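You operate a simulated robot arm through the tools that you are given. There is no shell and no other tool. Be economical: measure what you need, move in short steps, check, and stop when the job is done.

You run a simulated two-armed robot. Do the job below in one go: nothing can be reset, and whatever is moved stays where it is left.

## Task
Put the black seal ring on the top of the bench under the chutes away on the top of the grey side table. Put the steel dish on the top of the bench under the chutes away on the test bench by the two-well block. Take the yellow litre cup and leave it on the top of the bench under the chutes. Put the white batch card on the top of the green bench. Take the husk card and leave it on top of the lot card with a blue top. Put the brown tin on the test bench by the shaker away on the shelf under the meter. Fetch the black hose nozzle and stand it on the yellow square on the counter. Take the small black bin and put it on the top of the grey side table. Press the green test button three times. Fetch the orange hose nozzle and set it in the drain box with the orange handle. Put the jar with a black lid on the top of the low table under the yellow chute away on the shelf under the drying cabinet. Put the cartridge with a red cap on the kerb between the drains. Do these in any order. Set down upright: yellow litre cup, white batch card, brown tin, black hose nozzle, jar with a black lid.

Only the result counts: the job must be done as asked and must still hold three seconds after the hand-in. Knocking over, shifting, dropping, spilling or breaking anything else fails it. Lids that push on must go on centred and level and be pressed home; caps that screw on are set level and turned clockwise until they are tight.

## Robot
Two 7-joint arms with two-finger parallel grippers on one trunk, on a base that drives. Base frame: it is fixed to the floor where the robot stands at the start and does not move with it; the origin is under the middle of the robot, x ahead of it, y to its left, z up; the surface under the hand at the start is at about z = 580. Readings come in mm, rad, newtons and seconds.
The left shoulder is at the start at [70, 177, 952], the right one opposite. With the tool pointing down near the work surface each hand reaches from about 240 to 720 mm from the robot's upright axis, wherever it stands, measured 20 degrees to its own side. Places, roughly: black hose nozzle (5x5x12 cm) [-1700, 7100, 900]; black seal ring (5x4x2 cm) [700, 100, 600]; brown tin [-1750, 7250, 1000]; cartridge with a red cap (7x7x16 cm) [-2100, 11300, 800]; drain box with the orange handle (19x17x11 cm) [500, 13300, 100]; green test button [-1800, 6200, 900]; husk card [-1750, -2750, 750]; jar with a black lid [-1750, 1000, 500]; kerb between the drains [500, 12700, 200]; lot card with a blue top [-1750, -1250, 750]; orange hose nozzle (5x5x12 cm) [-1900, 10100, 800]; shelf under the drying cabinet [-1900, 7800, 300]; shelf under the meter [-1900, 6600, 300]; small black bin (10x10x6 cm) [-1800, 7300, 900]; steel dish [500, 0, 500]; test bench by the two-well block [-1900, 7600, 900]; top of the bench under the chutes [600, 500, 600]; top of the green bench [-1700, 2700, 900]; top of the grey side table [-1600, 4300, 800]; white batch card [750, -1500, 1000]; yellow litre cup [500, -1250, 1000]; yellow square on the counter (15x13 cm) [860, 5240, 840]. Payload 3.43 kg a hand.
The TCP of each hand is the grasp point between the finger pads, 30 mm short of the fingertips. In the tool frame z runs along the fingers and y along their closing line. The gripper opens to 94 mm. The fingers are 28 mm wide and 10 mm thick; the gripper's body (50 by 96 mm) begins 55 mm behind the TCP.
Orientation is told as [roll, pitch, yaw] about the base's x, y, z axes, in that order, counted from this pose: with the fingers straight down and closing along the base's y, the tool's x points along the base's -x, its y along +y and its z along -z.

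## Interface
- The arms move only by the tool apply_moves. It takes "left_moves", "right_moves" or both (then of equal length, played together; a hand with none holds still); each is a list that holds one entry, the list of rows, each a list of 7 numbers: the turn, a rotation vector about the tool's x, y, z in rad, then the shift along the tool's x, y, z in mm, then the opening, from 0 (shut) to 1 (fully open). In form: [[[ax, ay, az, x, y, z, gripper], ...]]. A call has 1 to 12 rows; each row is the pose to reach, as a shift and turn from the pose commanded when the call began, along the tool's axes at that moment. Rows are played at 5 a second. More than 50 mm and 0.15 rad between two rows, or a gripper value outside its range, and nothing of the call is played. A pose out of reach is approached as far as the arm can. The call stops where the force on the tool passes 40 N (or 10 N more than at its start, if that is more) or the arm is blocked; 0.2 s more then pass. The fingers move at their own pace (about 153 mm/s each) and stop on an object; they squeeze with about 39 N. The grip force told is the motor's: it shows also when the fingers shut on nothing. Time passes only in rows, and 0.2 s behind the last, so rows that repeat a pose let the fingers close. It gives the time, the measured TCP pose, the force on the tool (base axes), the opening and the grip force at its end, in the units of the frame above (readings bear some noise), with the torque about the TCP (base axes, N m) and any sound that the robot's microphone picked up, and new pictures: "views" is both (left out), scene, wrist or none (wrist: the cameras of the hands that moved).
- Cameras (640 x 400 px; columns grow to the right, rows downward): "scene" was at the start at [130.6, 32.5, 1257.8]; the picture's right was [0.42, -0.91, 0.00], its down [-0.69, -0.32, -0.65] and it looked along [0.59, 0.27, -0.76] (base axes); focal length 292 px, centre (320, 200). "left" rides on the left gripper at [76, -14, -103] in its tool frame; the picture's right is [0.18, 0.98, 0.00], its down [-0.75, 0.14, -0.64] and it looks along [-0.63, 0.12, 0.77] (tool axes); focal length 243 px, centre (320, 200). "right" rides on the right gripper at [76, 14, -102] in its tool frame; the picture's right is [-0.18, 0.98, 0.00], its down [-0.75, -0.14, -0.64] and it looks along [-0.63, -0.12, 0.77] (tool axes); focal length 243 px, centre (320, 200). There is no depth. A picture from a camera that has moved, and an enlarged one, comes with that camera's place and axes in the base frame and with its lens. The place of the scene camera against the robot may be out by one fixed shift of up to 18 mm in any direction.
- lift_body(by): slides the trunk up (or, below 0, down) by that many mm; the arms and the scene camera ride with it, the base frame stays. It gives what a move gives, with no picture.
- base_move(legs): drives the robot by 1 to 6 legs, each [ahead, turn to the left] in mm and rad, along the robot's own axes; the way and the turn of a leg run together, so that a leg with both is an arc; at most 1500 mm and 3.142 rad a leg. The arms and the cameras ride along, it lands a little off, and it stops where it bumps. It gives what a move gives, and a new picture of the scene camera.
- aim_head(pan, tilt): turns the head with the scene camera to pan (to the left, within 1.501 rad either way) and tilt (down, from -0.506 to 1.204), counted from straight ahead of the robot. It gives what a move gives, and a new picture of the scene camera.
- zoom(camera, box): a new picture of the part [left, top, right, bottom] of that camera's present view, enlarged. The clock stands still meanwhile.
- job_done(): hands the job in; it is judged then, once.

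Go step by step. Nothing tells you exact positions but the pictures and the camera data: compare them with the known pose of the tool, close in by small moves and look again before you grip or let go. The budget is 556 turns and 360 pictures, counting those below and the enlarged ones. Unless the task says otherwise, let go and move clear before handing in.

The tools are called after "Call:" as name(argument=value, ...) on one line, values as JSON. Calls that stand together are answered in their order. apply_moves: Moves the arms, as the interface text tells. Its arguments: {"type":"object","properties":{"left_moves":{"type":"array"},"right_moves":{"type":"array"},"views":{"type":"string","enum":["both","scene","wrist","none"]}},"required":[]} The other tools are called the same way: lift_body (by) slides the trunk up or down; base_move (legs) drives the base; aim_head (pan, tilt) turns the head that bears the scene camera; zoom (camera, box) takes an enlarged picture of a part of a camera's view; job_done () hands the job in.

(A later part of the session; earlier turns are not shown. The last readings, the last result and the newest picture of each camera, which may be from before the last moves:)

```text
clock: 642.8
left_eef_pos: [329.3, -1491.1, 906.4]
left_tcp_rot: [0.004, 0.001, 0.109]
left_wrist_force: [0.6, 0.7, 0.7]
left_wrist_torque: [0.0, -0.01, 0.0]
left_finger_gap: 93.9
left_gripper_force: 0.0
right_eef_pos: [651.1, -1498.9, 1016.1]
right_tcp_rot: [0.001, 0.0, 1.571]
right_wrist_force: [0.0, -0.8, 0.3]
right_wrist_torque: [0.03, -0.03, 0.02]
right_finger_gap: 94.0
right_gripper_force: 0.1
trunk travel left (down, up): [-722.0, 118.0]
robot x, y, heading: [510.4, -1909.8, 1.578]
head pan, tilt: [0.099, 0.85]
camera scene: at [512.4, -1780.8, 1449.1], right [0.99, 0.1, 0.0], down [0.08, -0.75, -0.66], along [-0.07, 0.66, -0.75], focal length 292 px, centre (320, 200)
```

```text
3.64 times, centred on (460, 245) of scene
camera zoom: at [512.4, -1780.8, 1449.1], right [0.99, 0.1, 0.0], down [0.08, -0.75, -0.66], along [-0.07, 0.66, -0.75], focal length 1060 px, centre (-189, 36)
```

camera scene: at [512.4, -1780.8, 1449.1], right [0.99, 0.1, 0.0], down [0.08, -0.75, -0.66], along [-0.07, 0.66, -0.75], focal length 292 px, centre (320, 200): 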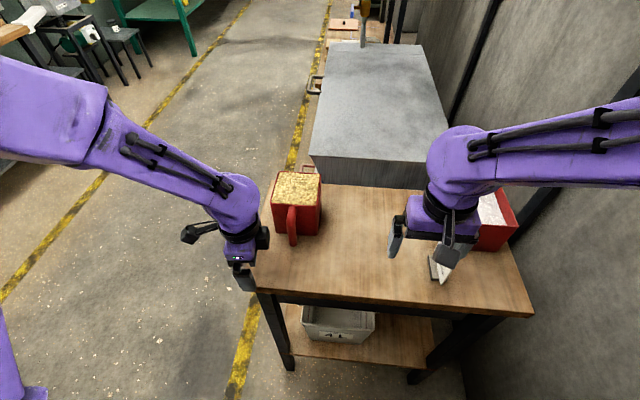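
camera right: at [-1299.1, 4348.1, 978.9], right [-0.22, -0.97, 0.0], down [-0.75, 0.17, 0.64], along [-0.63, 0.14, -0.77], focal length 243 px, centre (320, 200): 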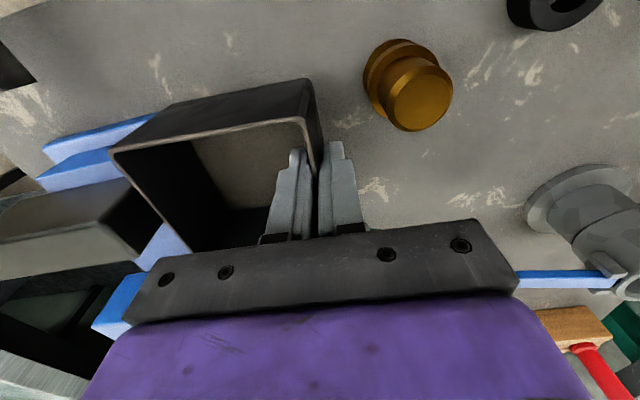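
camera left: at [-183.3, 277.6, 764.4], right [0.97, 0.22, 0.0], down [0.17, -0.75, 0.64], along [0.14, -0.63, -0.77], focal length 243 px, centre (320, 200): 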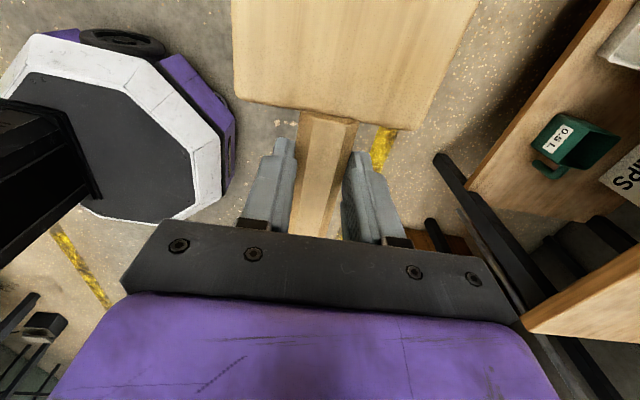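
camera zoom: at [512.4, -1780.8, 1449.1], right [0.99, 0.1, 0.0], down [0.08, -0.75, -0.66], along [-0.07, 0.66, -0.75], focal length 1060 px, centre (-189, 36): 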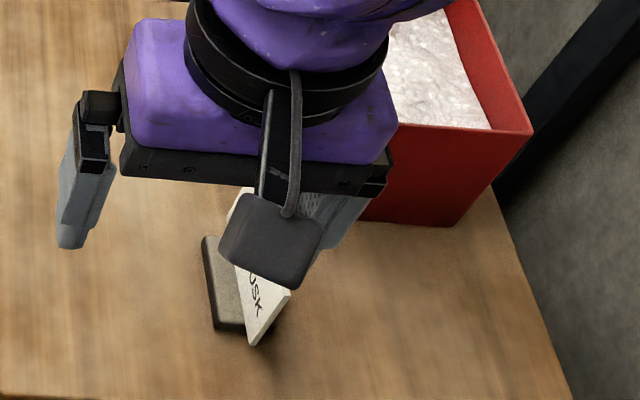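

Call:
apply_moves(right_moves=[[[0, 0, 0, -20, -28, 0, 1], [0, 0, 0, -40, -56, 0, 1], [0, 0, 0, -54, -76, 0, 1], [0, 0, 0, -54, -76, 35, 1], [0, 0, 0, -54, -76, 60, 1], [0, 0, 0, -54, -76, 60, 1]]], views="wrist")

```text
clock: 644.2
left_eef_pos: [329.0, -1491.2, 906.7]
left_tcp_rot: [0.003, 0.001, 0.11]
left_wrist_force: [1.0, -0.4, 0.1]
left_wrist_torque: [0.02, -0.04, 0.0]
left_finger_gap: 93.9
left_gripper_force: 0.1
right_eef_pos: [724.7, -1442.8, 955.8]
right_tcp_rot: [0.003, 0.0, 1.571]
right_wrist_force: [-0.3, -1.2, 0.0]
right_wrist_torque: [0.03, -0.01, 0.0]
right_finger_gap: 94.3
right_gripper_force: 0.0
trunk travel left (down, up): [-722.0, 118.0]
robot x, y, heading: [510.7, -1908.9, 1.575]
head pan, tilt: [0.099, 0.85]
camera right: at [711.5, -1519.8, 1059.1], right [-0.98, 0.18, 0.0], down [0.14, 0.75, 0.64], along [0.12, 0.63, -0.77], focal length 243 px, centre (320, 200)
```

right: 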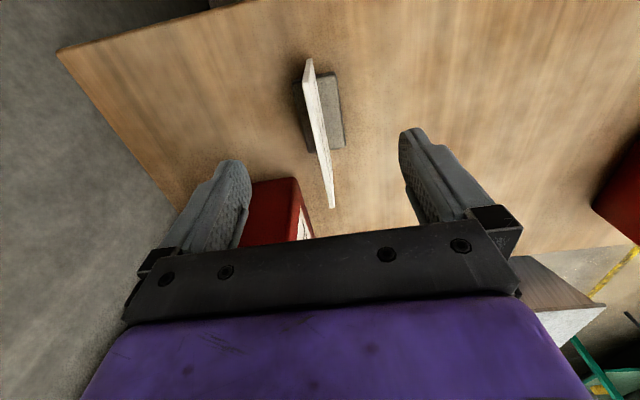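

Call:
apply_moves(right_moves=[[[0, 0, 0, 2, 0, 20, 1], [0, 0, 0, 2, 0, 38, 1], [0, 0, 0, 2, 0, 38, 0.4], [0, 0, 0, 2, 0, 38, 0], [0, 0, 0, 2, 0, 38, 0], [0, 0, 0, 2, 0, 38, 0], [0, 0, 0, 2, 0, 10, 0], [0, 0, 0, 2, 0, -30, 0], [0, 0, 0, 2, 0, -70, 0]]], views="wrist")

```text
clock: 646.2
left_eef_pos: [328.3, -1489.9, 906.8]
left_tcp_rot: [0.003, -0.002, 0.109]
left_wrist_force: [-0.5, 0.6, 0.3]
left_wrist_torque: [0.0, -0.02, 0.02]
left_finger_gap: 94.0
left_gripper_force: 0.0
right_eef_pos: [726.7, -1446.6, 1028.4]
right_tcp_rot: [0.0, 0.0, 1.57]
right_wrist_force: [-0.1, -1.3, -0.8]
right_wrist_torque: [0.03, 0.01, 0.01]
right_finger_gap: 7.2
right_gripper_force: 38.3
trunk travel left (down, up): [-722.0, 118.0]
robot x, y, heading: [511.8, -1909.2, 1.576]
head pan, tilt: [0.099, 0.85]
camera right: at [712.8, -1521.4, 1130.3], right [-0.98, 0.18, 0.0], down [0.14, 0.75, 0.64], along [0.12, 0.63, -0.77], focal length 243 px, centre (320, 200)
```

right: 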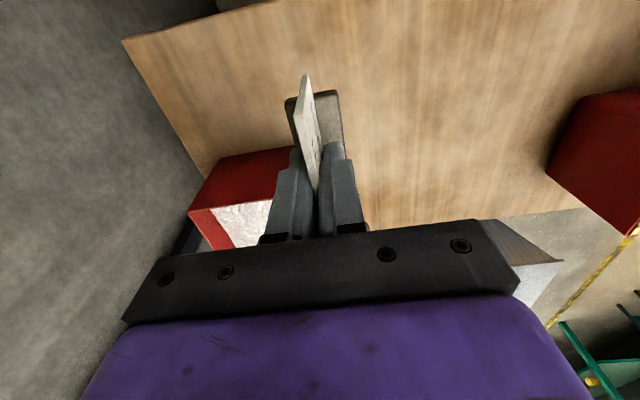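

The card with its foot is held. I'll drive north and look for the jar.

Call:
base_move(legs=[[-380, 0], [0, 1.566], [1050, 0], [0, -1.571], [1500, 0], [1500, 0]])

Call:
aim_head(pan=1.3, tilt=0.45)

```text
clock: 675.4
left_eef_pos: [-728.5, 1109.2, 907.4]
left_tcp_rot: [0.003, 0.001, 0.106]
left_wrist_force: [-0.6, 0.0, -0.5]
left_wrist_torque: [0.01, 0.03, 0.0]
left_finger_gap: 93.6
left_gripper_force: 0.1
right_eef_pos: [-330.4, 1154.2, 1027.1]
right_tcp_rot: [0.001, 0.001, 1.568]
right_wrist_force: [0.6, -0.4, -0.4]
right_wrist_torque: [0.0, 0.01, 0.0]
right_finger_gap: 7.5
right_gripper_force: 39.0
trunk travel left (down, up): [-722.0, 118.0]
robot x, y, heading: [-546.4, 692.3, 1.566]
head pan, tilt: [0.099, 0.85]
camera scene: at [-546.1, 819.0, 1449.0], right [0.99, 0.1, 0.0], down [0.08, -0.75, -0.66], along [-0.07, 0.66, -0.75], focal length 292 px, centre (320, 200)
```

scene: 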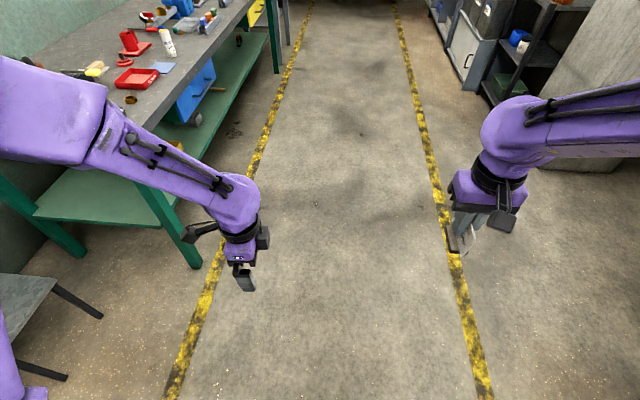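

```text
clock: 676.8
left_eef_pos: [-728.5, 1109.8, 905.6]
left_tcp_rot: [0.002, 0.001, 0.105]
left_wrist_force: [0.4, 0.1, -0.1]
left_wrist_torque: [0.0, 0.0, -0.01]
left_finger_gap: 94.0
left_gripper_force: 0.1
right_eef_pos: [-333.1, 1153.5, 1027.3]
right_tcp_rot: [0.003, 0.0, 1.567]
right_wrist_force: [0.1, 0.7, -0.3]
right_wrist_torque: [-0.01, -0.02, 0.01]
right_finger_gap: 7.4
right_gripper_force: 38.9
trunk travel left (down, up): [-722.0, 118.0]
robot x, y, heading: [-547.8, 689.5, 1.576]
head pan, tilt: [1.3, 0.45]
camera scene: at [-626.8, 765.9, 1483.4], right [0.27, 0.96, 0.0], down [0.42, -0.12, -0.9], along [-0.87, 0.24, -0.44], focal length 292 px, centre (320, 200)
```

scene: 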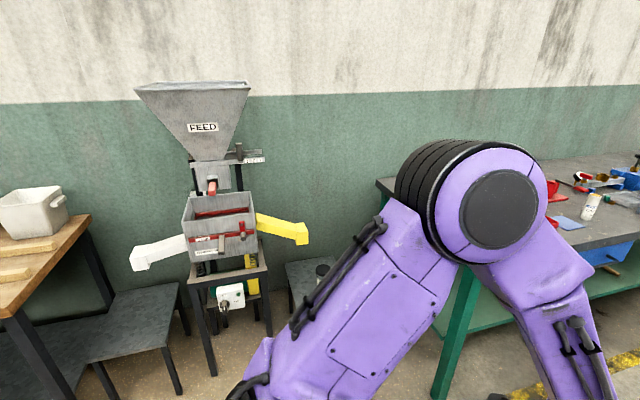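

The jar stands on a low table under the yellow chute. I'll drive there and face it.

Call:
base_move(legs=[[420, 0], [0, 1.566], [200, 0]])

Call:
aim_head(pan=0.2, tilt=0.55)

```text
clock: 684.4
left_eef_pos: [-1167.4, 936.9, 906.9]
left_tcp_rot: [0.003, 0.003, 1.677]
left_wrist_force: [0.3, 0.8, -0.4]
left_wrist_torque: [0.01, 0.01, 0.02]
left_finger_gap: 94.1
left_gripper_force: 0.1
right_eef_pos: [-1212.2, 1334.6, 1027.5]
right_tcp_rot: [0.001, -0.001, 3.135]
right_wrist_force: [0.4, 0.7, -0.5]
right_wrist_torque: [-0.02, 0.01, -0.01]
right_finger_gap: 7.5
right_gripper_force: 39.2
trunk travel left (down, up): [-722.0, 118.0]
robot x, y, heading: [-753.6, 1117.2, -3.133]
head pan, tilt: [1.3, 0.45]
camera scene: at [-814.4, 1028.3, 1483.5], right [-0.96, 0.26, 0.0], down [0.11, 0.42, -0.9], along [-0.24, -0.87, -0.44], focal length 292 px, centre (320, 200)
```

scene: 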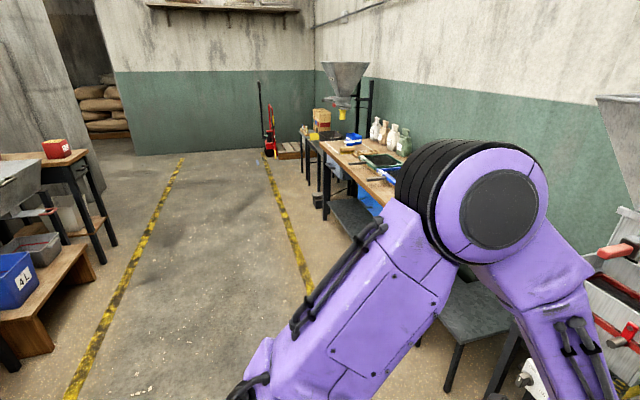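

```text
clock: 685.7
left_eef_pos: [-1170.0, 935.7, 905.7]
left_tcp_rot: [0.001, 0.002, 1.675]
left_wrist_force: [0.5, -0.3, -0.1]
left_wrist_torque: [-0.02, 0.02, 0.02]
left_finger_gap: 94.0
left_gripper_force: 0.0
right_eef_pos: [-1214.0, 1334.4, 1026.7]
right_tcp_rot: [0.003, 0.002, 3.137]
right_wrist_force: [0.4, 0.4, -0.3]
right_wrist_torque: [0.01, -0.02, -0.05]
right_finger_gap: 7.3
right_gripper_force: 39.1
trunk travel left (down, up): [-722.0, 118.0]
robot x, y, heading: [-751.1, 1116.2, -3.14]
head pan, tilt: [0.201, 0.55]
camera scene: at [-879.0, 1098.7, 1474.4], right [-0.2, 0.98, 0.0], down [0.51, 0.11, -0.85], along [-0.83, -0.17, -0.52], focal length 292 px, centre (320, 200)
```

scene: 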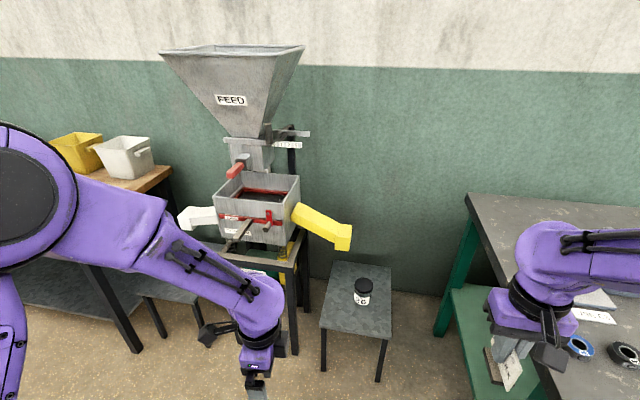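

First I'll place the card on the green bench next to this, then fetch the jar with the freed right hand.

Call:
base_move(legs=[[0, -1.571], [290, 0], [0, 1.571], [80, 0]])

Call:
aim_head(pan=-0.25, tilt=0.7)

```text
clock: 695.9
left_eef_pos: [-1256.3, 1226.0, 907.6]
left_tcp_rot: [0.005, 0.001, 1.683]
left_wrist_force: [0.2, 0.3, -0.5]
left_wrist_torque: [-0.02, 0.0, 0.05]
left_finger_gap: 94.2
left_gripper_force: 0.0
right_eef_pos: [-1304.1, 1624.0, 1029.6]
right_tcp_rot: [0.002, -0.004, -3.139]
right_wrist_force: [0.0, 0.1, -0.2]
right_wrist_torque: [-0.01, 0.03, -0.02]
right_finger_gap: 7.2
right_gripper_force: 38.8
trunk travel left (down, up): [-722.0, 118.0]
robot x, y, heading: [-843.0, 1409.0, -3.134]
head pan, tilt: [0.201, 0.55]
camera scene: at [-966.6, 1389.7, 1474.9], right [-0.21, 0.98, 0.0], down [0.51, 0.11, -0.85], along [-0.84, -0.18, -0.52], focal length 292 px, centre (320, 200)
```

scene: 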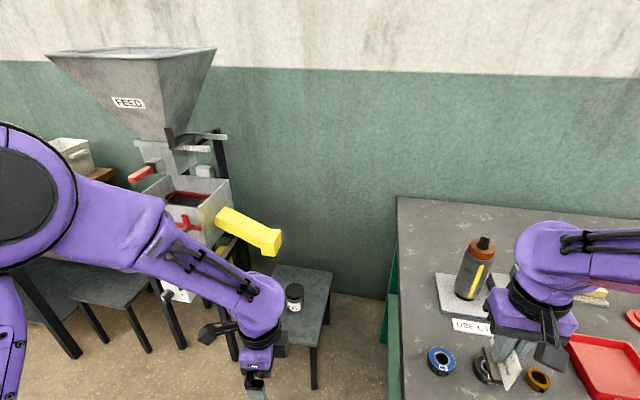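

```text
clock: 696.8
left_eef_pos: [-1259.5, 1226.6, 906.4]
left_tcp_rot: [0.002, 0.003, 1.682]
left_wrist_force: [0.7, -0.5, -0.6]
left_wrist_torque: [0.03, 0.04, 0.01]
left_finger_gap: 93.8
left_gripper_force: 0.2
right_eef_pos: [-1306.6, 1624.3, 1026.5]
right_tcp_rot: [0.001, 0.0, -3.14]
right_wrist_force: [0.4, 0.2, 0.6]
right_wrist_torque: [-0.01, 0.02, 0.02]
right_finger_gap: 7.0
right_gripper_force: 38.7
trunk travel left (down, up): [-722.0, 118.0]
robot x, y, heading: [-841.2, 1405.7, -3.139]
head pan, tilt: [-0.25, 0.7]
camera scene: at [-964.8, 1428.6, 1461.3], right [0.24, 0.97, 0.0], down [0.62, -0.15, -0.77], along [-0.74, 0.18, -0.64], focal length 292 px, centre (320, 200)
```

scene: 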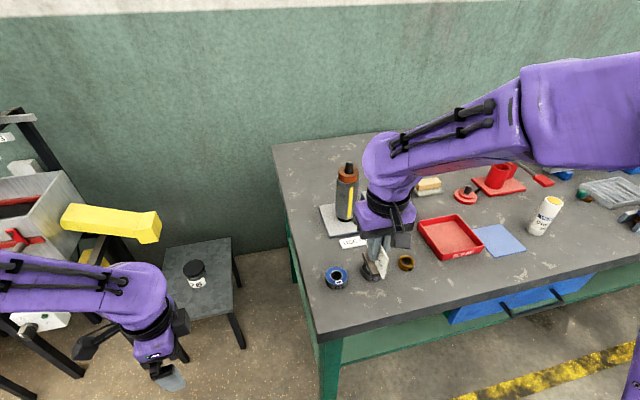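

Call:
apply_moves(right_moves=[[[0, 0, 0, -10, 40, 0, 0], [0, 0, 0, -30, 80, 0, 0], [0, 0, 0, -65, 98, 0, 0], [0, 0, 0, -100, 98, 0, 0], [0, 0, 0, -128, 98, 0, 0], [0, 0, 0, -128, 98, 30, 0], [0, 0, 0, -128, 98, 50, 0], [0, 0, 0, -128, 98, 50, 0]]], views="both")

```text
clock: 698.6
left_eef_pos: [-1259.6, 1225.7, 906.8]
left_tcp_rot: [0.0, 0.001, 1.682]
left_wrist_force: [-0.2, -1.0, -0.1]
left_wrist_torque: [0.03, 0.04, 0.0]
left_finger_gap: 94.1
left_gripper_force: 0.0
right_eef_pos: [-1433.5, 1526.1, 977.0]
right_tcp_rot: [0.003, 0.0, -3.139]
right_wrist_force: [-0.6, 0.4, -1.2]
right_wrist_torque: [-0.01, 0.01, 0.02]
right_finger_gap: 7.3
right_gripper_force: 39.1
trunk travel left (down, up): [-722.0, 118.0]
robot x, y, heading: [-839.2, 1408.5, -3.137]
head pan, tilt: [-0.25, 0.7]
camera scene: at [-965.0, 1428.6, 1461.3], right [0.24, 0.97, 0.0], down [0.63, -0.15, -0.76], along [-0.74, 0.18, -0.64], focal length 292 px, centre (320, 200)
camera right: at [-1357.9, 1512.4, 1079.6], right [-0.18, -0.98, 0.0], down [-0.75, 0.14, 0.64], along [-0.63, 0.12, -0.77], focal length 243 px, centre (320, 200)
```

scene: 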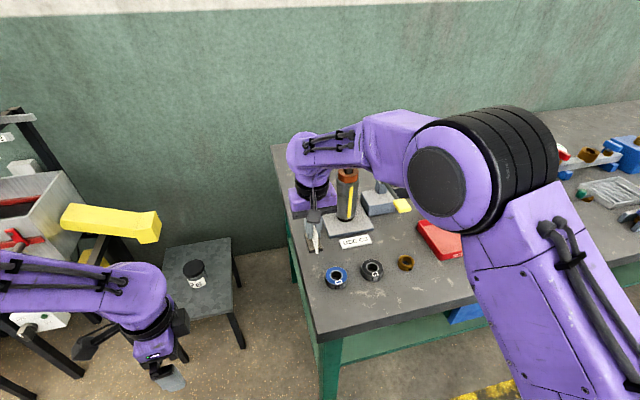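
right: 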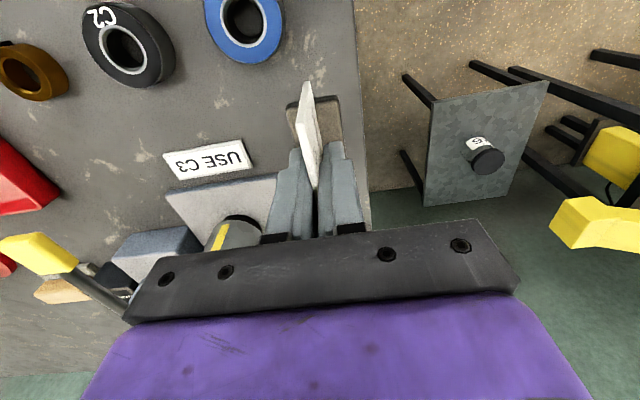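

Call:
apply_moves(right_moves=[[[0, 0, 0, 0, -14, 0, 0], [0, 0, 0, 0, -14, 12, 0], [0, 0, 0, 0, -14, 20, 0], [0, 0, 0, 0, -14, 20, 0]]], views="none")

Call:
apply_moves(right_moves=[[[0, 0, 0, 0, 0, 3, 0], [0, 0, 0, 0, 0, 6, 0], [0, 0, 0, 0, 0, 6, 0]]], views="none")

```text
clock: 699.6
left_eef_pos: [-1260.1, 1227.4, 905.8]
left_tcp_rot: [0.001, 0.003, 1.684]
left_wrist_force: [0.1, -0.1, -0.6]
left_wrist_torque: [0.01, 0.01, 0.0]
left_finger_gap: 93.9
left_gripper_force: 0.0
right_eef_pos: [-1432.6, 1539.3, 958.7]
right_tcp_rot: [0.002, 0.0, -3.14]
right_wrist_force: [-0.6, 0.2, -0.1]
right_wrist_torque: [-0.02, -0.03, -0.02]
right_finger_gap: 7.4
right_gripper_force: 38.7
trunk travel left (down, up): [-722.0, 118.0]
robot x, y, heading: [-844.9, 1408.6, -3.132]
head pan, tilt: [-0.25, 0.7]
```

```text
clock: 700.4
left_eef_pos: [-1259.3, 1225.8, 905.0]
left_tcp_rot: [0.001, 0.002, 1.682]
left_wrist_force: [-0.5, -0.2, 0.1]
left_wrist_torque: [-0.01, 0.05, 0.02]
left_finger_gap: 93.9
left_gripper_force: 0.2
right_eef_pos: [-1435.5, 1540.0, 950.4]
right_tcp_rot: [0.0, 0.0, -3.14]
right_wrist_force: [0.6, -0.3, 0.0]
right_wrist_torque: [-0.01, 0.05, 0.0]
right_finger_gap: 7.3
right_gripper_force: 39.6
trunk travel left (down, up): [-722.0, 118.0]
robot x, y, heading: [-841.6, 1409.3, -3.133]
head pan, tilt: [-0.25, 0.7]
```

Call:
apply_moves(right_moves=[[[0, 0, 0, 0, 0, 3, 0], [0, 0, 0, 0, 0, 6, 0], [0, 0, 0, 0, 0, 6, 0]]], views="none")

```text
clock: 701.2
left_eef_pos: [-1259.5, 1226.0, 906.3]
left_tcp_rot: [0.001, 0.002, 1.682]
left_wrist_force: [0.0, -0.8, -0.1]
left_wrist_torque: [-0.01, -0.02, 0.02]
left_finger_gap: 93.9
left_gripper_force: 0.1
right_eef_pos: [-1433.5, 1540.4, 944.9]
right_tcp_rot: [0.001, 0.0, -3.14]
right_wrist_force: [-0.3, -0.2, -1.6]
right_wrist_torque: [0.01, -0.01, 0.02]
right_finger_gap: 7.4
right_gripper_force: 39.7
trunk travel left (down, up): [-722.0, 118.0]
robot x, y, heading: [-842.1, 1410.1, -3.137]
head pan, tilt: [-0.25, 0.7]
```

Call:
apply_moves(right_moves=[[[0, 0, 0, 0, 0, 3, 0], [0, 0, 0, 0, 0, 6, 0], [0, 0, 0, 0, 0, 6, 0]]], views="none")

```text
clock: 702.0
left_eef_pos: [-1260.3, 1226.3, 907.0]
left_tcp_rot: [0.001, 0.001, 1.684]
left_wrist_force: [0.0, 0.6, 0.3]
left_wrist_torque: [0.01, -0.03, 0.0]
left_finger_gap: 93.9
left_gripper_force: 0.1
right_eef_pos: [-1435.7, 1540.6, 938.2]
right_tcp_rot: [0.0, 0.0, -3.138]
right_wrist_force: [1.0, -0.7, 0.5]
right_wrist_torque: [-0.01, 0.04, -0.02]
right_finger_gap: 7.4
right_gripper_force: 38.7
trunk travel left (down, up): [-722.0, 118.0]
robot x, y, heading: [-842.1, 1406.6, -3.134]
head pan, tilt: [-0.25, 0.7]
```

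Call:
apply_moves(right_moves=[[[0, 0, 0, 0, 0, 3, 0], [0, 0, 0, 0, 0, 6, 0], [0, 0, 0, 0, 0, 6, 0]]], views="wrist")

```text
clock: 702.8
left_eef_pos: [-1259.7, 1226.8, 906.9]
left_tcp_rot: [0.002, 0.001, 1.682]
left_wrist_force: [0.0, -0.5, -0.2]
left_wrist_torque: [0.01, 0.0, -0.04]
left_finger_gap: 93.9
left_gripper_force: 0.0
right_eef_pos: [-1435.6, 1538.9, 933.9]
right_tcp_rot: [0.002, 0.001, -3.141]
right_wrist_force: [0.2, -0.1, 0.1]
right_wrist_torque: [-0.03, 0.0, 0.03]
right_finger_gap: 7.3
right_gripper_force: 39.1
trunk travel left (down, up): [-722.0, 118.0]
robot x, y, heading: [-842.2, 1409.5, -3.134]
head pan, tilt: [-0.25, 0.7]
camera right: at [-1358.2, 1526.1, 1035.6], right [-0.18, -0.98, 0.0], down [-0.75, 0.14, 0.64], along [-0.63, 0.12, -0.77], focal length 243 px, centre (320, 200)
```

right: 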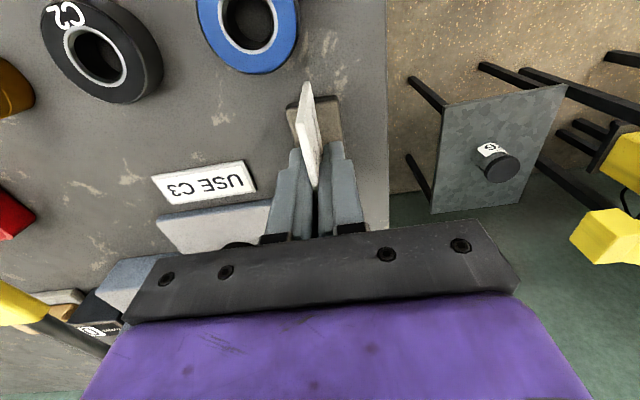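

Call:
apply_moves(right_moves=[[[0, 0, 0, 0, 0, 3, 0], [0, 0, 0, 0, 0, 6, 0], [0, 0, 0, 0, 0, 6, 0]]], views="none")

```text
clock: 703.6
left_eef_pos: [-1260.1, 1226.4, 906.8]
left_tcp_rot: [0.001, 0.002, 1.681]
left_wrist_force: [-0.7, 0.4, 0.4]
left_wrist_torque: [-0.01, 0.0, -0.01]
left_finger_gap: 93.7
left_gripper_force: 0.0
right_eef_pos: [-1435.8, 1540.2, 928.4]
right_tcp_rot: [0.0, 0.001, -3.139]
right_wrist_force: [0.4, 0.8, -0.8]
right_wrist_torque: [0.03, -0.03, -0.01]
right_finger_gap: 6.9
right_gripper_force: 39.4
trunk travel left (down, up): [-722.0, 118.0]
robot x, y, heading: [-841.7, 1408.0, -3.135]
head pan, tilt: [-0.25, 0.7]
```

Call:
apply_moves(right_moves=[[[0, 0, 0, 0, 0, 3, 0], [0, 0, 0, 0, 0, 6, 0], [0, 0, 0, 0, 0, 6, 0]]], views="none")

```text
clock: 704.4
left_eef_pos: [-1261.0, 1227.0, 904.7]
left_tcp_rot: [0.003, 0.0, 1.682]
left_wrist_force: [-0.3, -0.1, 0.8]
left_wrist_torque: [-0.01, -0.03, -0.01]
left_finger_gap: 93.6
left_gripper_force: 0.1
right_eef_pos: [-1434.1, 1540.2, 920.5]
right_tcp_rot: [0.0, 0.001, -3.14]
right_wrist_force: [0.5, -0.1, -0.5]
right_wrist_torque: [0.0, -0.02, 0.06]
right_finger_gap: 7.3
right_gripper_force: 39.2
trunk travel left (down, up): [-722.0, 118.0]
robot x, y, heading: [-840.2, 1410.2, -3.134]
head pan, tilt: [-0.25, 0.7]
```

Call:
apply_moves(right_moves=[[[0, 0, 0, 0, 0, 2, 0], [0, 0, 0, 0, 0, 5, 0], [0, 0, 0, 0, 0, 5, 0]]], views="none")

```text
clock: 705.2
left_eef_pos: [-1259.4, 1227.1, 906.5]
left_tcp_rot: [0.0, 0.0, 1.681]
left_wrist_force: [0.5, 0.1, -0.5]
left_wrist_torque: [0.01, 0.01, 0.01]
left_finger_gap: 94.0
left_gripper_force: 0.0
right_eef_pos: [-1433.8, 1539.3, 916.1]
right_tcp_rot: [0.001, -0.002, -3.141]
right_wrist_force: [-1.3, 0.9, 5.9]
right_wrist_torque: [-0.01, -0.06, 0.0]
right_finger_gap: 7.4
right_gripper_force: 38.9
trunk travel left (down, up): [-722.0, 118.0]
robot x, y, heading: [-842.6, 1406.9, -3.132]
head pan, tilt: [-0.25, 0.7]
```

Contact. I'll release the card and rise.

Call:
apply_moves(right_moves=[[[0, 0, 0, 0, 0, -1, 0.15], [0, 0, 0, 0, 0, -1, 0.3], [0, 0, 0, 0, 0, -1, 0.3], [0, 0, 0, 0, 0, -40, 0.3], [0, 0, 0, 0, 0, -85, 0.3], [0, 0, 0, 0, 0, -115, 0.3], [0, 0, 0, 40, -10, -125, 0.6], [0, 0, 0, 85, -20, -125, 1], [0, 0, 0, 130, -30, -125, 1]]], views="wrist")

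```text
clock: 707.2
left_eef_pos: [-1259.0, 1227.0, 907.4]
left_tcp_rot: [0.006, 0.001, 1.682]
left_wrist_force: [0.3, 0.1, 0.0]
left_wrist_torque: [0.01, 0.01, -0.01]
left_finger_gap: 94.1
left_gripper_force: 0.1
right_eef_pos: [-1301.5, 1569.6, 1042.2]
right_tcp_rot: [0.001, -0.002, -3.141]
right_wrist_force: [-0.4, 0.5, -0.6]
right_wrist_torque: [0.0, 0.03, 0.02]
right_finger_gap: 94.3
right_gripper_force: 0.0
trunk travel left (down, up): [-722.0, 118.0]
robot x, y, heading: [-844.7, 1409.6, -3.134]
head pan, tilt: [-0.25, 0.7]
camera right: at [-1224.6, 1556.1, 1145.1], right [-0.18, -0.98, 0.0], down [-0.75, 0.14, 0.64], along [-0.63, 0.12, -0.77], focal length 243 px, centre (320, 200)
```

right: 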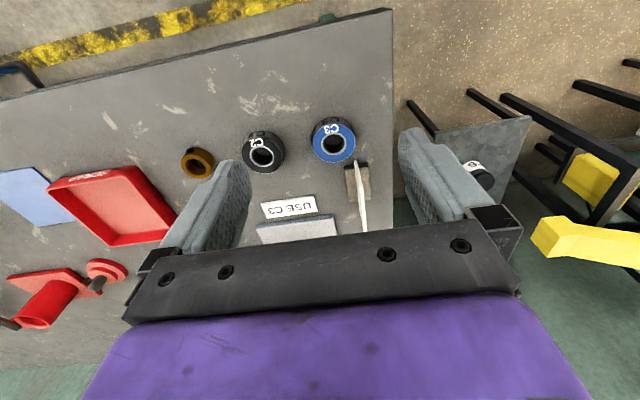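

The card stands on the green bench. Now to the jar, using the left hand.

Call:
base_move(legs=[[0, 1.563], [185, 0], [0, -1.571]])

Call:
lift_body(by=-280)

Call:
aim_head(pan=0.15, tilt=0.6)

```text
clock: 716.4
left_eef_pos: [-1251.4, 1029.6, 906.9]
left_tcp_rot: [0.001, 0.001, 1.708]
left_wrist_force: [-0.2, 0.4, -0.4]
left_wrist_torque: [0.01, -0.04, -0.02]
left_finger_gap: 94.2
left_gripper_force: 0.1
right_eef_pos: [-1302.7, 1370.2, 1041.3]
right_tcp_rot: [-0.001, -0.001, -3.115]
right_wrist_force: [-0.6, 0.4, -0.4]
right_wrist_torque: [-0.01, -0.01, 0.01]
right_finger_gap: 94.0
right_gripper_force: 0.1
trunk travel left (down, up): [-722.0, 118.0]
robot x, y, heading: [-840.4, 1223.1, -3.11]
head pan, tilt: [-0.25, 0.7]
camera scene: at [-961.3, 1238.6, 1461.3], right [0.22, 0.98, 0.0], down [0.63, -0.14, -0.76], along [-0.75, 0.17, -0.64], focal length 292 px, centre (320, 200)
```

scene: 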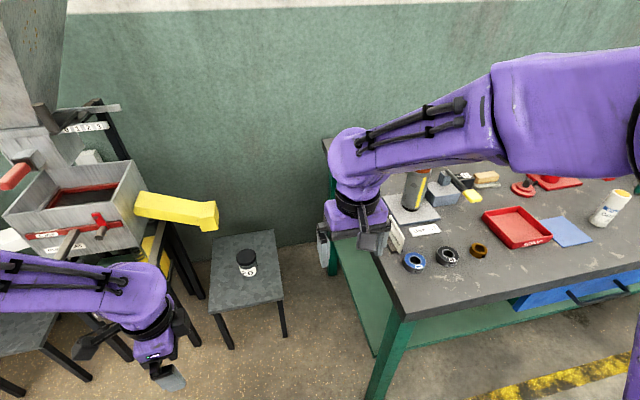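

```text
clock: 719.2
left_eef_pos: [-1250.4, 1030.4, 625.7]
left_tcp_rot: [0.002, -0.002, 1.708]
left_wrist_force: [-0.2, -0.5, 0.4]
left_wrist_torque: [-0.01, 0.01, 0.0]
left_finger_gap: 93.7
left_gripper_force: 0.0
right_eef_pos: [-1302.3, 1371.7, 761.7]
right_tcp_rot: [0.0, 0.0, -3.116]
right_wrist_force: [-0.1, -0.4, 0.5]
right_wrist_torque: [0.0, 0.02, 0.01]
right_finger_gap: 94.0
right_gripper_force: 0.1
trunk travel left (down, up): [-442.0, 398.0]
robot x, y, heading: [-836.2, 1222.4, -3.108]
head pan, tilt: [-0.25, 0.7]
```

```text
clock: 720.1
left_eef_pos: [-1251.0, 1029.8, 626.8]
left_tcp_rot: [0.002, -0.001, 1.708]
left_wrist_force: [-0.2, -0.5, -0.1]
left_wrist_torque: [0.01, -0.02, 0.01]
left_finger_gap: 94.2
left_gripper_force: 0.1
right_eef_pos: [-1302.6, 1372.3, 762.7]
right_tcp_rot: [0.001, -0.002, -3.117]
right_wrist_force: [0.4, 0.3, -0.7]
right_wrist_torque: [-0.01, 0.01, 0.02]
right_finger_gap: 94.2
right_gripper_force: 0.2
trunk travel left (down, up): [-442.0, 398.0]
robot x, y, heading: [-839.7, 1223.2, -3.113]
head pan, tilt: [0.15, 0.6]
camera scene: at [-965.2, 1204.5, 1189.9], right [-0.18, 0.98, 0.0], down [0.56, 0.1, -0.82], along [-0.81, -0.15, -0.57], focal length 292 px, centre (320, 200)
```

scene: 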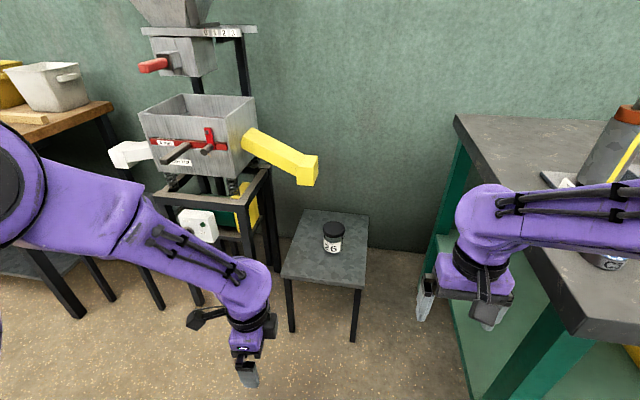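

Call:
base_move(legs=[[0, -0.03], [300, 0]])

Call:
apply_moves(left_moves=[[[0, 0, 0.05, -25, 0, 0, 1], [0, 0, 0.1, -50, 0, 0, 1], [0, 0, 0.12, -80, 20, 0, 1], [0, 0, 0.12, -80, 60, 0, 1], [0, 0, 0.12, -80, 90, 0, 1]]], views="both")

```text
clock: 722.7
left_eef_pos: [-1549.4, 1043.4, 630.1]
left_tcp_rot: [0.009, -0.003, 1.669]
left_wrist_force: [-0.3, -0.5, 0.1]
left_wrist_torque: [0.01, 0.0, 0.02]
left_finger_gap: 94.2
left_gripper_force: 0.0
right_eef_pos: [-1587.0, 1387.6, 765.2]
right_tcp_rot: [0.0, -0.009, 3.131]
right_wrist_force: [0.2, 0.1, -0.1]
right_wrist_torque: [-0.02, 0.02, 0.01]
right_finger_gap: 93.8
right_gripper_force: 0.2
trunk travel left (down, up): [-442.0, 398.0]
robot x, y, heading: [-1136.3, 1222.9, 3.127]
head pan, tilt: [0.15, 0.6]
stopped in leg 2: the robot was blocked; the commanded pose is now the measured one
camera scene: at [-1253.4, 1208.3, 1191.1], right [-0.13, 0.99, 0.0], down [0.55, 0.08, -0.83], along [-0.82, -0.11, -0.56], focal length 292 px, centre (320, 200)
```

scene: 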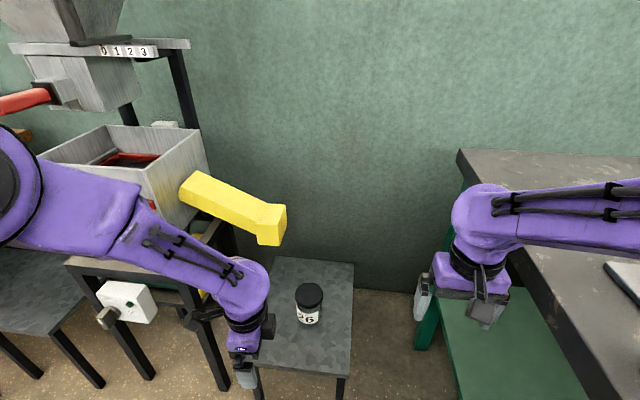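

```text
clock: 723.9
left_eef_pos: [-1645.3, 1117.2, 631.6]
left_tcp_rot: [0.011, 0.0, 1.547]
left_wrist_force: [0.5, -0.4, 1.3]
left_wrist_torque: [0.0, -0.03, 0.0]
left_finger_gap: 94.2
left_gripper_force: 0.1
right_eef_pos: [-1587.5, 1387.3, 767.1]
right_tcp_rot: [0.0, -0.011, 3.131]
right_wrist_force: [0.2, -0.2, -0.3]
right_wrist_torque: [0.0, -0.02, 0.01]
right_finger_gap: 94.1
right_gripper_force: 0.1
trunk travel left (down, up): [-442.0, 398.0]
robot x, y, heading: [-1134.1, 1223.9, 3.133]
head pan, tilt: [0.15, 0.6]
camera scene: at [-1252.0, 1208.3, 1191.2], right [-0.14, 0.99, 0.0], down [0.55, 0.08, -0.83], along [-0.82, -0.11, -0.56], focal length 292 px, centre (320, 200)
camera left: at [-1631.1, 1039.5, 732.6], right [-0.99, -0.16, 0.01], down [-0.12, 0.76, 0.64], along [-0.11, 0.63, -0.77], focal length 243 px, centre (320, 200)
```

scene: 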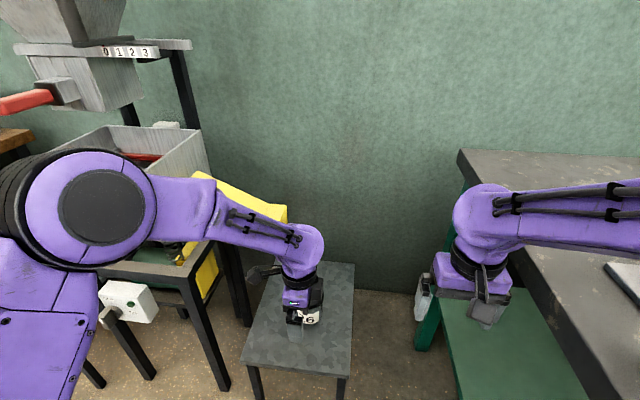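
left: 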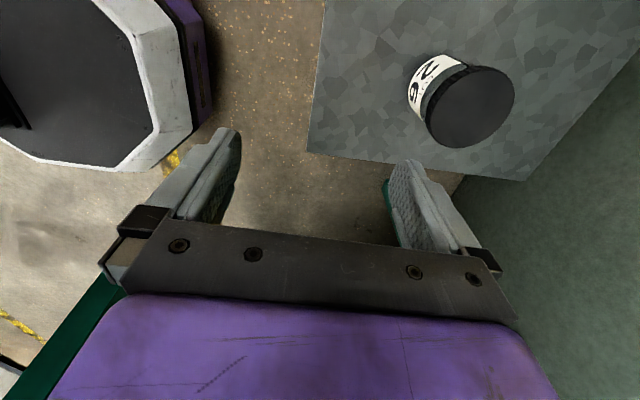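

The jar is wide and close under the chute's tip, so I'll take it with the right hand, tilted away from the chute. First I back off and shift south.

Call:
apply_moves(left_moves=[[[0, 0, 0, 10, -45, -20, 1], [0, 0, 0, 30, -90, -40, 1], [0, 0, 0, 50, -130, -60, 1], [0, 0, 0, 70, -165, -80, 1]]], views="none")

Call:
base_move(legs=[[-300, 0], [0, 1.58], [265, 0], [0, -1.571]])

```text
refused: row 1 steps farther than a row can; nothing moved
```

```text
clock: 735.1
left_eef_pos: [-1356.3, 854.1, 627.3]
left_tcp_rot: [0.0, 0.002, 1.539]
left_wrist_force: [1.1, -0.9, 0.6]
left_wrist_torque: [-0.01, 0.0, 0.03]
left_finger_gap: 94.0
left_gripper_force: 0.0
right_eef_pos: [-1295.8, 1124.9, 761.7]
right_tcp_rot: [0.002, 0.001, 3.122]
right_wrist_force: [0.2, 0.7, 0.3]
right_wrist_torque: [0.0, 0.01, -0.01]
right_finger_gap: 94.2
right_gripper_force: 0.1
trunk travel left (down, up): [-442.0, 398.0]
robot x, y, heading: [-839.5, 953.3, 3.126]
head pan, tilt: [0.15, 0.6]
camera scene: at [-966.8, 944.1, 1189.9], right [-0.13, 0.99, 0.0], down [0.56, 0.07, -0.83], along [-0.82, -0.11, -0.57], focal length 292 px, centre (320, 200)
```

scene: 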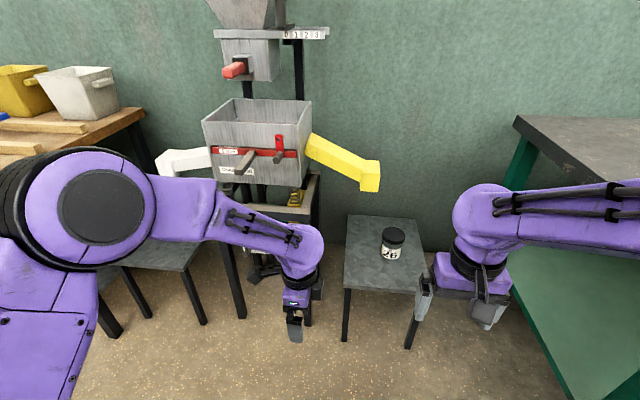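

Call:
zoom(camera="scene", box=[335, 150, 435, 290])

```text
2.86 times, centred on (385, 220) of scene
camera zoom: at [-966.8, 944.1, 1189.9], right [-0.13, 0.99, 0.0], down [0.56, 0.07, -0.83], along [-0.82, -0.11, -0.57], focal length 833 px, centre (134, 143)
```

zoom: 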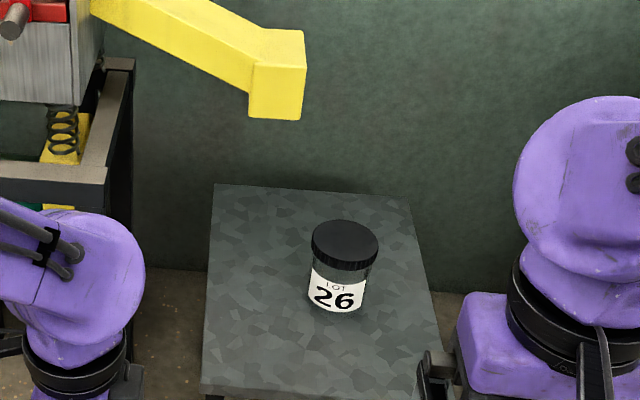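

Lid is about 87 mm across, body about 74 mm. I'll tuck the left arm and turn the right hand a quarter, so it closes along x.

Call:
apply_moves(left_moves=[[[0, 0, 0, 0, -20, -10, 1], [0, 0, 0, 5, -45, -25, 1], [0, 0, 0, 10, -70, -45, 1], [0, 0, 0, 15, -95, -65, 1], [0, 0, 0, 20, -120, -85, 1], [0, 0, 0, 25, -145, -105, 1], [0, 0, 0, 30, -165, -125, 1], [0, 0, 0, 30, -175, -145, 1], [0, 0, 0, 30, -175, -165, 1], [0, 0, 0, 30, -175, -180, 1], [0, 0, 0, 30, -175, -180, 1]]], right_moves=[[[0, 0, -0.143, 0, 0, 0, 1], [0, 0, -0.286, 0, 0, 0, 1], [0, 0, -0.429, 0, 0, 0, 1], [0, 0, -0.571, 0, 0, 0, 1], [0, 0, -0.714, 0, 0, 0, 1], [0, 0, -0.857, 0, 0, 0, 1], [0, 0, -1.0, 0, 0, 0, 1], [0, 0, -1.143, 0, 0, 0, 1], [0, 0, -1.286, 0, 0, 0, 1], [0, 0, -1.428, 0, 0, 0, 1], [0, 0, -1.571, 0, 0, 0, 1]]], views="none")

```text
clock: 737.5
left_eef_pos: [-1180.1, 820.8, 805.6]
left_tcp_rot: [0.002, 0.004, 1.54]
left_wrist_force: [-0.2, 0.2, 0.1]
left_wrist_torque: [0.01, 0.02, 0.0]
left_finger_gap: 93.9
left_gripper_force: 0.0
right_eef_pos: [-1295.7, 1125.3, 760.6]
right_tcp_rot: [0.0, -0.001, -1.588]
right_wrist_force: [-0.3, 0.3, 0.4]
right_wrist_torque: [0.03, -0.02, 0.01]
right_finger_gap: 94.1
right_gripper_force: 0.1
trunk travel left (down, up): [-442.0, 398.0]
robot x, y, heading: [-839.7, 956.2, 3.121]
head pan, tilt: [0.15, 0.6]
```

Call:
base_move(legs=[[320, 0.02]])

```text
clock: 739.6
left_eef_pos: [-1500.5, 818.3, 804.9]
left_tcp_rot: [0.001, 0.003, 1.556]
left_wrist_force: [0.6, 0.1, 0.4]
left_wrist_torque: [0.0, -0.05, 0.02]
left_finger_gap: 93.9
left_gripper_force: 0.1
right_eef_pos: [-1621.4, 1121.5, 761.7]
right_tcp_rot: [0.0, -0.001, -1.575]
right_wrist_force: [-0.6, -0.8, 0.7]
right_wrist_torque: [-0.02, 0.02, 0.01]
right_finger_gap: 93.8
right_gripper_force: 0.0
trunk travel left (down, up): [-442.0, 398.0]
robot x, y, heading: [-1163.2, 954.9, 3.132]
head pan, tilt: [0.15, 0.6]
camera scene: at [-1289.7, 945.7, 1189.8], right [-0.15, 0.99, 0.0], down [0.56, 0.08, -0.82], along [-0.82, -0.12, -0.57], focal length 292 px, centre (320, 200)
```

scene: 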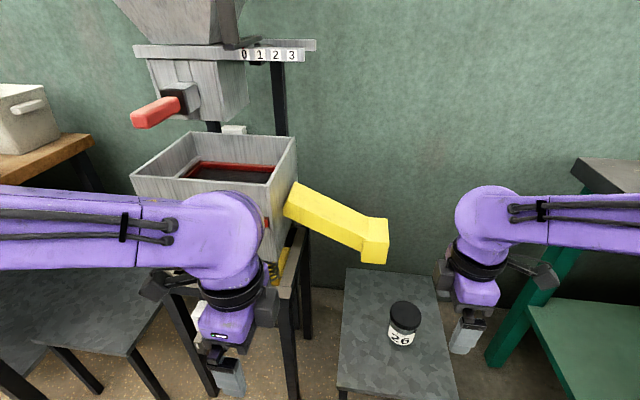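

Call:
apply_moves(right_moves=[[[0, -0.06, 0, 15, -10, 30, 1], [0, -0.12, 0, 25, -35, 60, 1], [0, -0.18, 0, 30, -65, 90, 1], [0, -0.24, 0, 30, -95, 118, 1], [0, -0.3, 0, 30, -120, 145, 1], [0, -0.3, 0, 30, -139, 162, 1], [0, -0.3, 0, 30, -139, 162, 1]]], views="both")

```text
clock: 741.2
left_eef_pos: [-1498.5, 819.2, 806.6]
left_tcp_rot: [0.002, 0.002, 1.558]
left_wrist_force: [-0.4, 0.3, -0.1]
left_wrist_torque: [0.01, -0.01, -0.01]
left_finger_gap: 93.9
left_gripper_force: 0.0
right_eef_pos: [-1758.7, 1150.7, 601.6]
right_tcp_rot: [-0.001, -0.303, -1.575]
right_wrist_force: [0.0, -0.3, 0.3]
right_wrist_torque: [-0.02, -0.02, 0.04]
right_finger_gap: 94.3
right_gripper_force: 0.0
trunk travel left (down, up): [-442.0, 398.0]
robot x, y, heading: [-1163.7, 964.7, 3.139]
head pan, tilt: [0.15, 0.6]
camera scene: at [-1288.6, 945.9, 1189.9], right [-0.15, 0.99, 0.0], down [0.56, 0.08, -0.83], along [-0.82, -0.12, -0.56], focal length 292 px, centre (320, 200)
camera right: at [-1743.9, 1253.8, 676.1], right [0.98, -0.18, 0.05], down [-0.14, -0.53, 0.84], along [-0.12, -0.83, -0.54], focal length 243 px, centre (320, 200)
```

scene: 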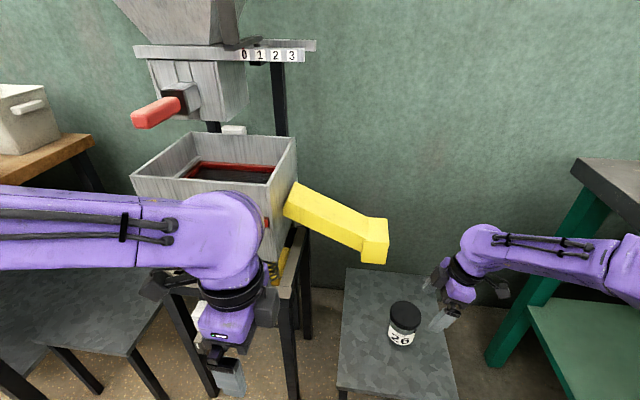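
right: 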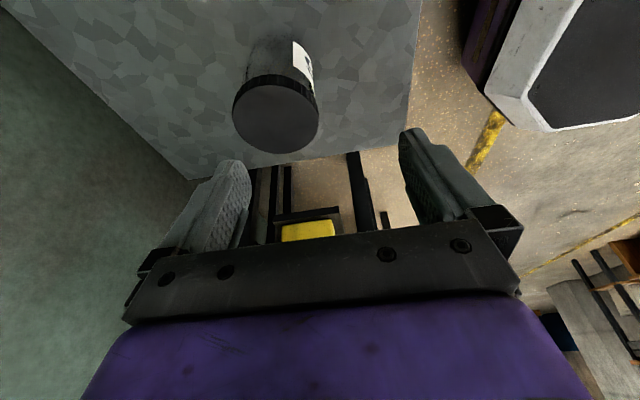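

Call:
zoom(camera="right", box=[200, 20, 360, 170])

```text
2.67 times, centred on (280, 95) of right
camera zoom: at [-1743.9, 1253.8, 676.1], right [0.98, -0.18, 0.05], down [-0.14, -0.53, 0.84], along [-0.12, -0.83, -0.54], focal length 647 px, centre (427, 480)
```

zoom: 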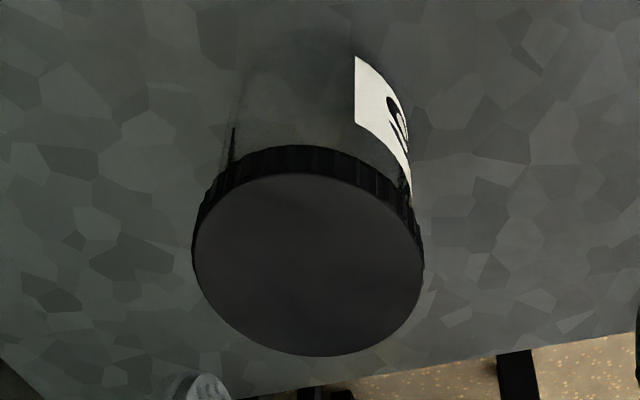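

Call:
apply_moves(right_moves=[[[0, 0, 0, 0, -25, 10, 1], [0, 0, 0, 0, -48, 30, 1], [0, 0, 0, 0, -48, 50, 1], [0, 0, 0, 0, -48, 50, 1]]], views="none")

Call:
zoom(camera="right", box=[220, 20, 420, 200])

```text
clock: 742.2
left_eef_pos: [-1500.2, 818.4, 806.2]
left_tcp_rot: [0.003, 0.003, 1.558]
left_wrist_force: [-0.6, 0.5, 0.0]
left_wrist_torque: [0.0, 0.05, 0.0]
left_finger_gap: 93.7
left_gripper_force: 0.1
right_eef_pos: [-1809.2, 1135.5, 552.6]
right_tcp_rot: [0.001, -0.301, -1.575]
right_wrist_force: [-0.1, 0.2, 0.0]
right_wrist_torque: [0.0, 0.0, -0.01]
right_finger_gap: 93.8
right_gripper_force: 0.0
trunk travel left (down, up): [-442.0, 398.0]
robot x, y, heading: [-1159.5, 957.9, 3.135]
head pan, tilt: [0.15, 0.6]
```

```text
2.22 times, centred on (320, 110) of right
camera zoom: at [-1794.1, 1239.2, 627.5], right [0.98, -0.18, 0.05], down [-0.14, -0.53, 0.84], along [-0.12, -0.83, -0.55], focal length 539 px, centre (320, 400)
```

zoom: 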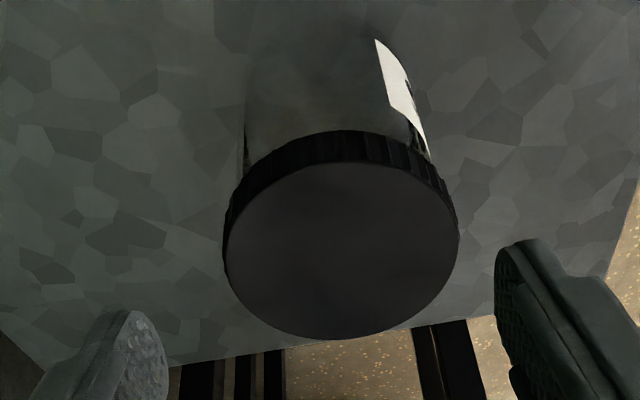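

Triangulated from the wrist camera: lid centre [-1802,1113,486], about 80 mm across. I'll go down along the tilted axis.

Call:
apply_moves(right_moves=[[[0, 0, 0, 2, 7, 20, 1], [0, 0, 0, 3, 7, 45, 1], [0, 0, 0, 3, 7, 45, 1]]], views="wrist")

```text
clock: 743.0
left_eef_pos: [-1499.5, 818.6, 806.9]
left_tcp_rot: [0.002, 0.003, 1.557]
left_wrist_force: [-1.1, 0.2, 0.0]
left_wrist_torque: [0.0, -0.02, 0.01]
left_finger_gap: 94.4
left_gripper_force: 0.1
right_eef_pos: [-1801.7, 1124.9, 508.3]
right_tcp_rot: [0.001, -0.302, -1.576]
right_wrist_force: [-0.3, 0.6, 0.0]
right_wrist_torque: [0.05, -0.02, -0.04]
right_finger_gap: 94.1
right_gripper_force: 0.1
trunk travel left (down, up): [-442.0, 398.0]
robot x, y, heading: [-1161.9, 959.0, 3.132]
head pan, tilt: [0.15, 0.6]
camera right: at [-1786.4, 1229.1, 583.5], right [0.98, -0.18, 0.05], down [-0.14, -0.53, 0.84], along [-0.12, -0.83, -0.55], focal length 243 px, centre (320, 200)
```

right: 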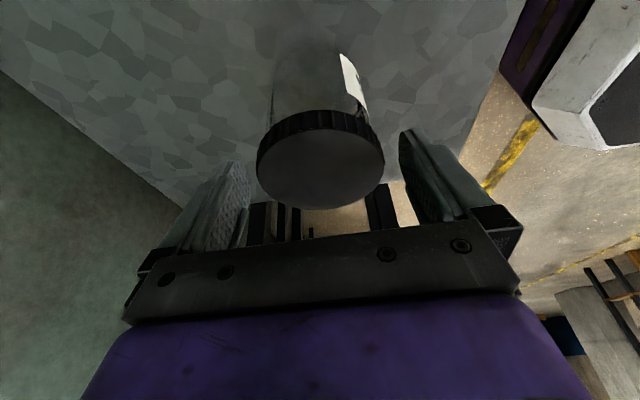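

Call:
apply_moves(right_moves=[[[0, 0, 0, 0, 0, 14, 1], [0, 0, 0, 0, 0, 26, 1], [0, 0, 0, 0, 0, 36, 1], [0, 0, 0, 0, 0, 36, 1]]], views="wrist")

```text
clock: 744.0
left_eef_pos: [-1498.8, 818.4, 806.3]
left_tcp_rot: [0.003, 0.002, 1.557]
left_wrist_force: [-1.3, -0.2, 0.3]
left_wrist_torque: [0.04, 0.02, 0.0]
left_finger_gap: 93.9
left_gripper_force: 0.1
right_eef_pos: [-1801.7, 1114.4, 473.9]
right_tcp_rot: [-0.001, -0.303, -1.574]
right_wrist_force: [-0.4, -0.6, -0.4]
right_wrist_torque: [0.04, 0.0, 0.0]
right_finger_gap: 94.2
right_gripper_force: 0.0
trunk travel left (down, up): [-442.0, 398.0]
robot x, y, heading: [-1160.5, 960.6, 3.135]
head pan, tilt: [0.15, 0.6]
camera right: at [-1786.5, 1219.0, 548.7], right [0.98, -0.18, 0.05], down [-0.14, -0.53, 0.84], along [-0.12, -0.83, -0.55], focal length 243 px, centre (320, 200)
```

right: 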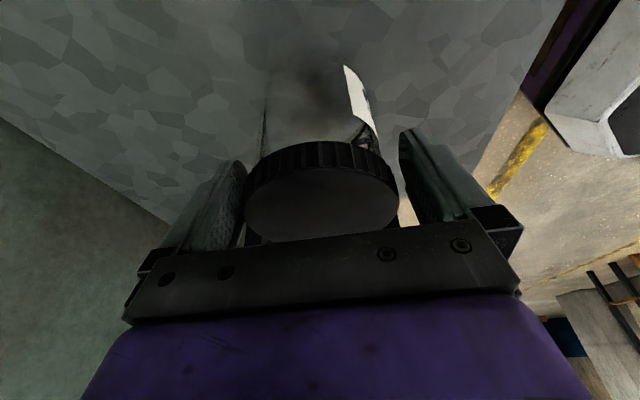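

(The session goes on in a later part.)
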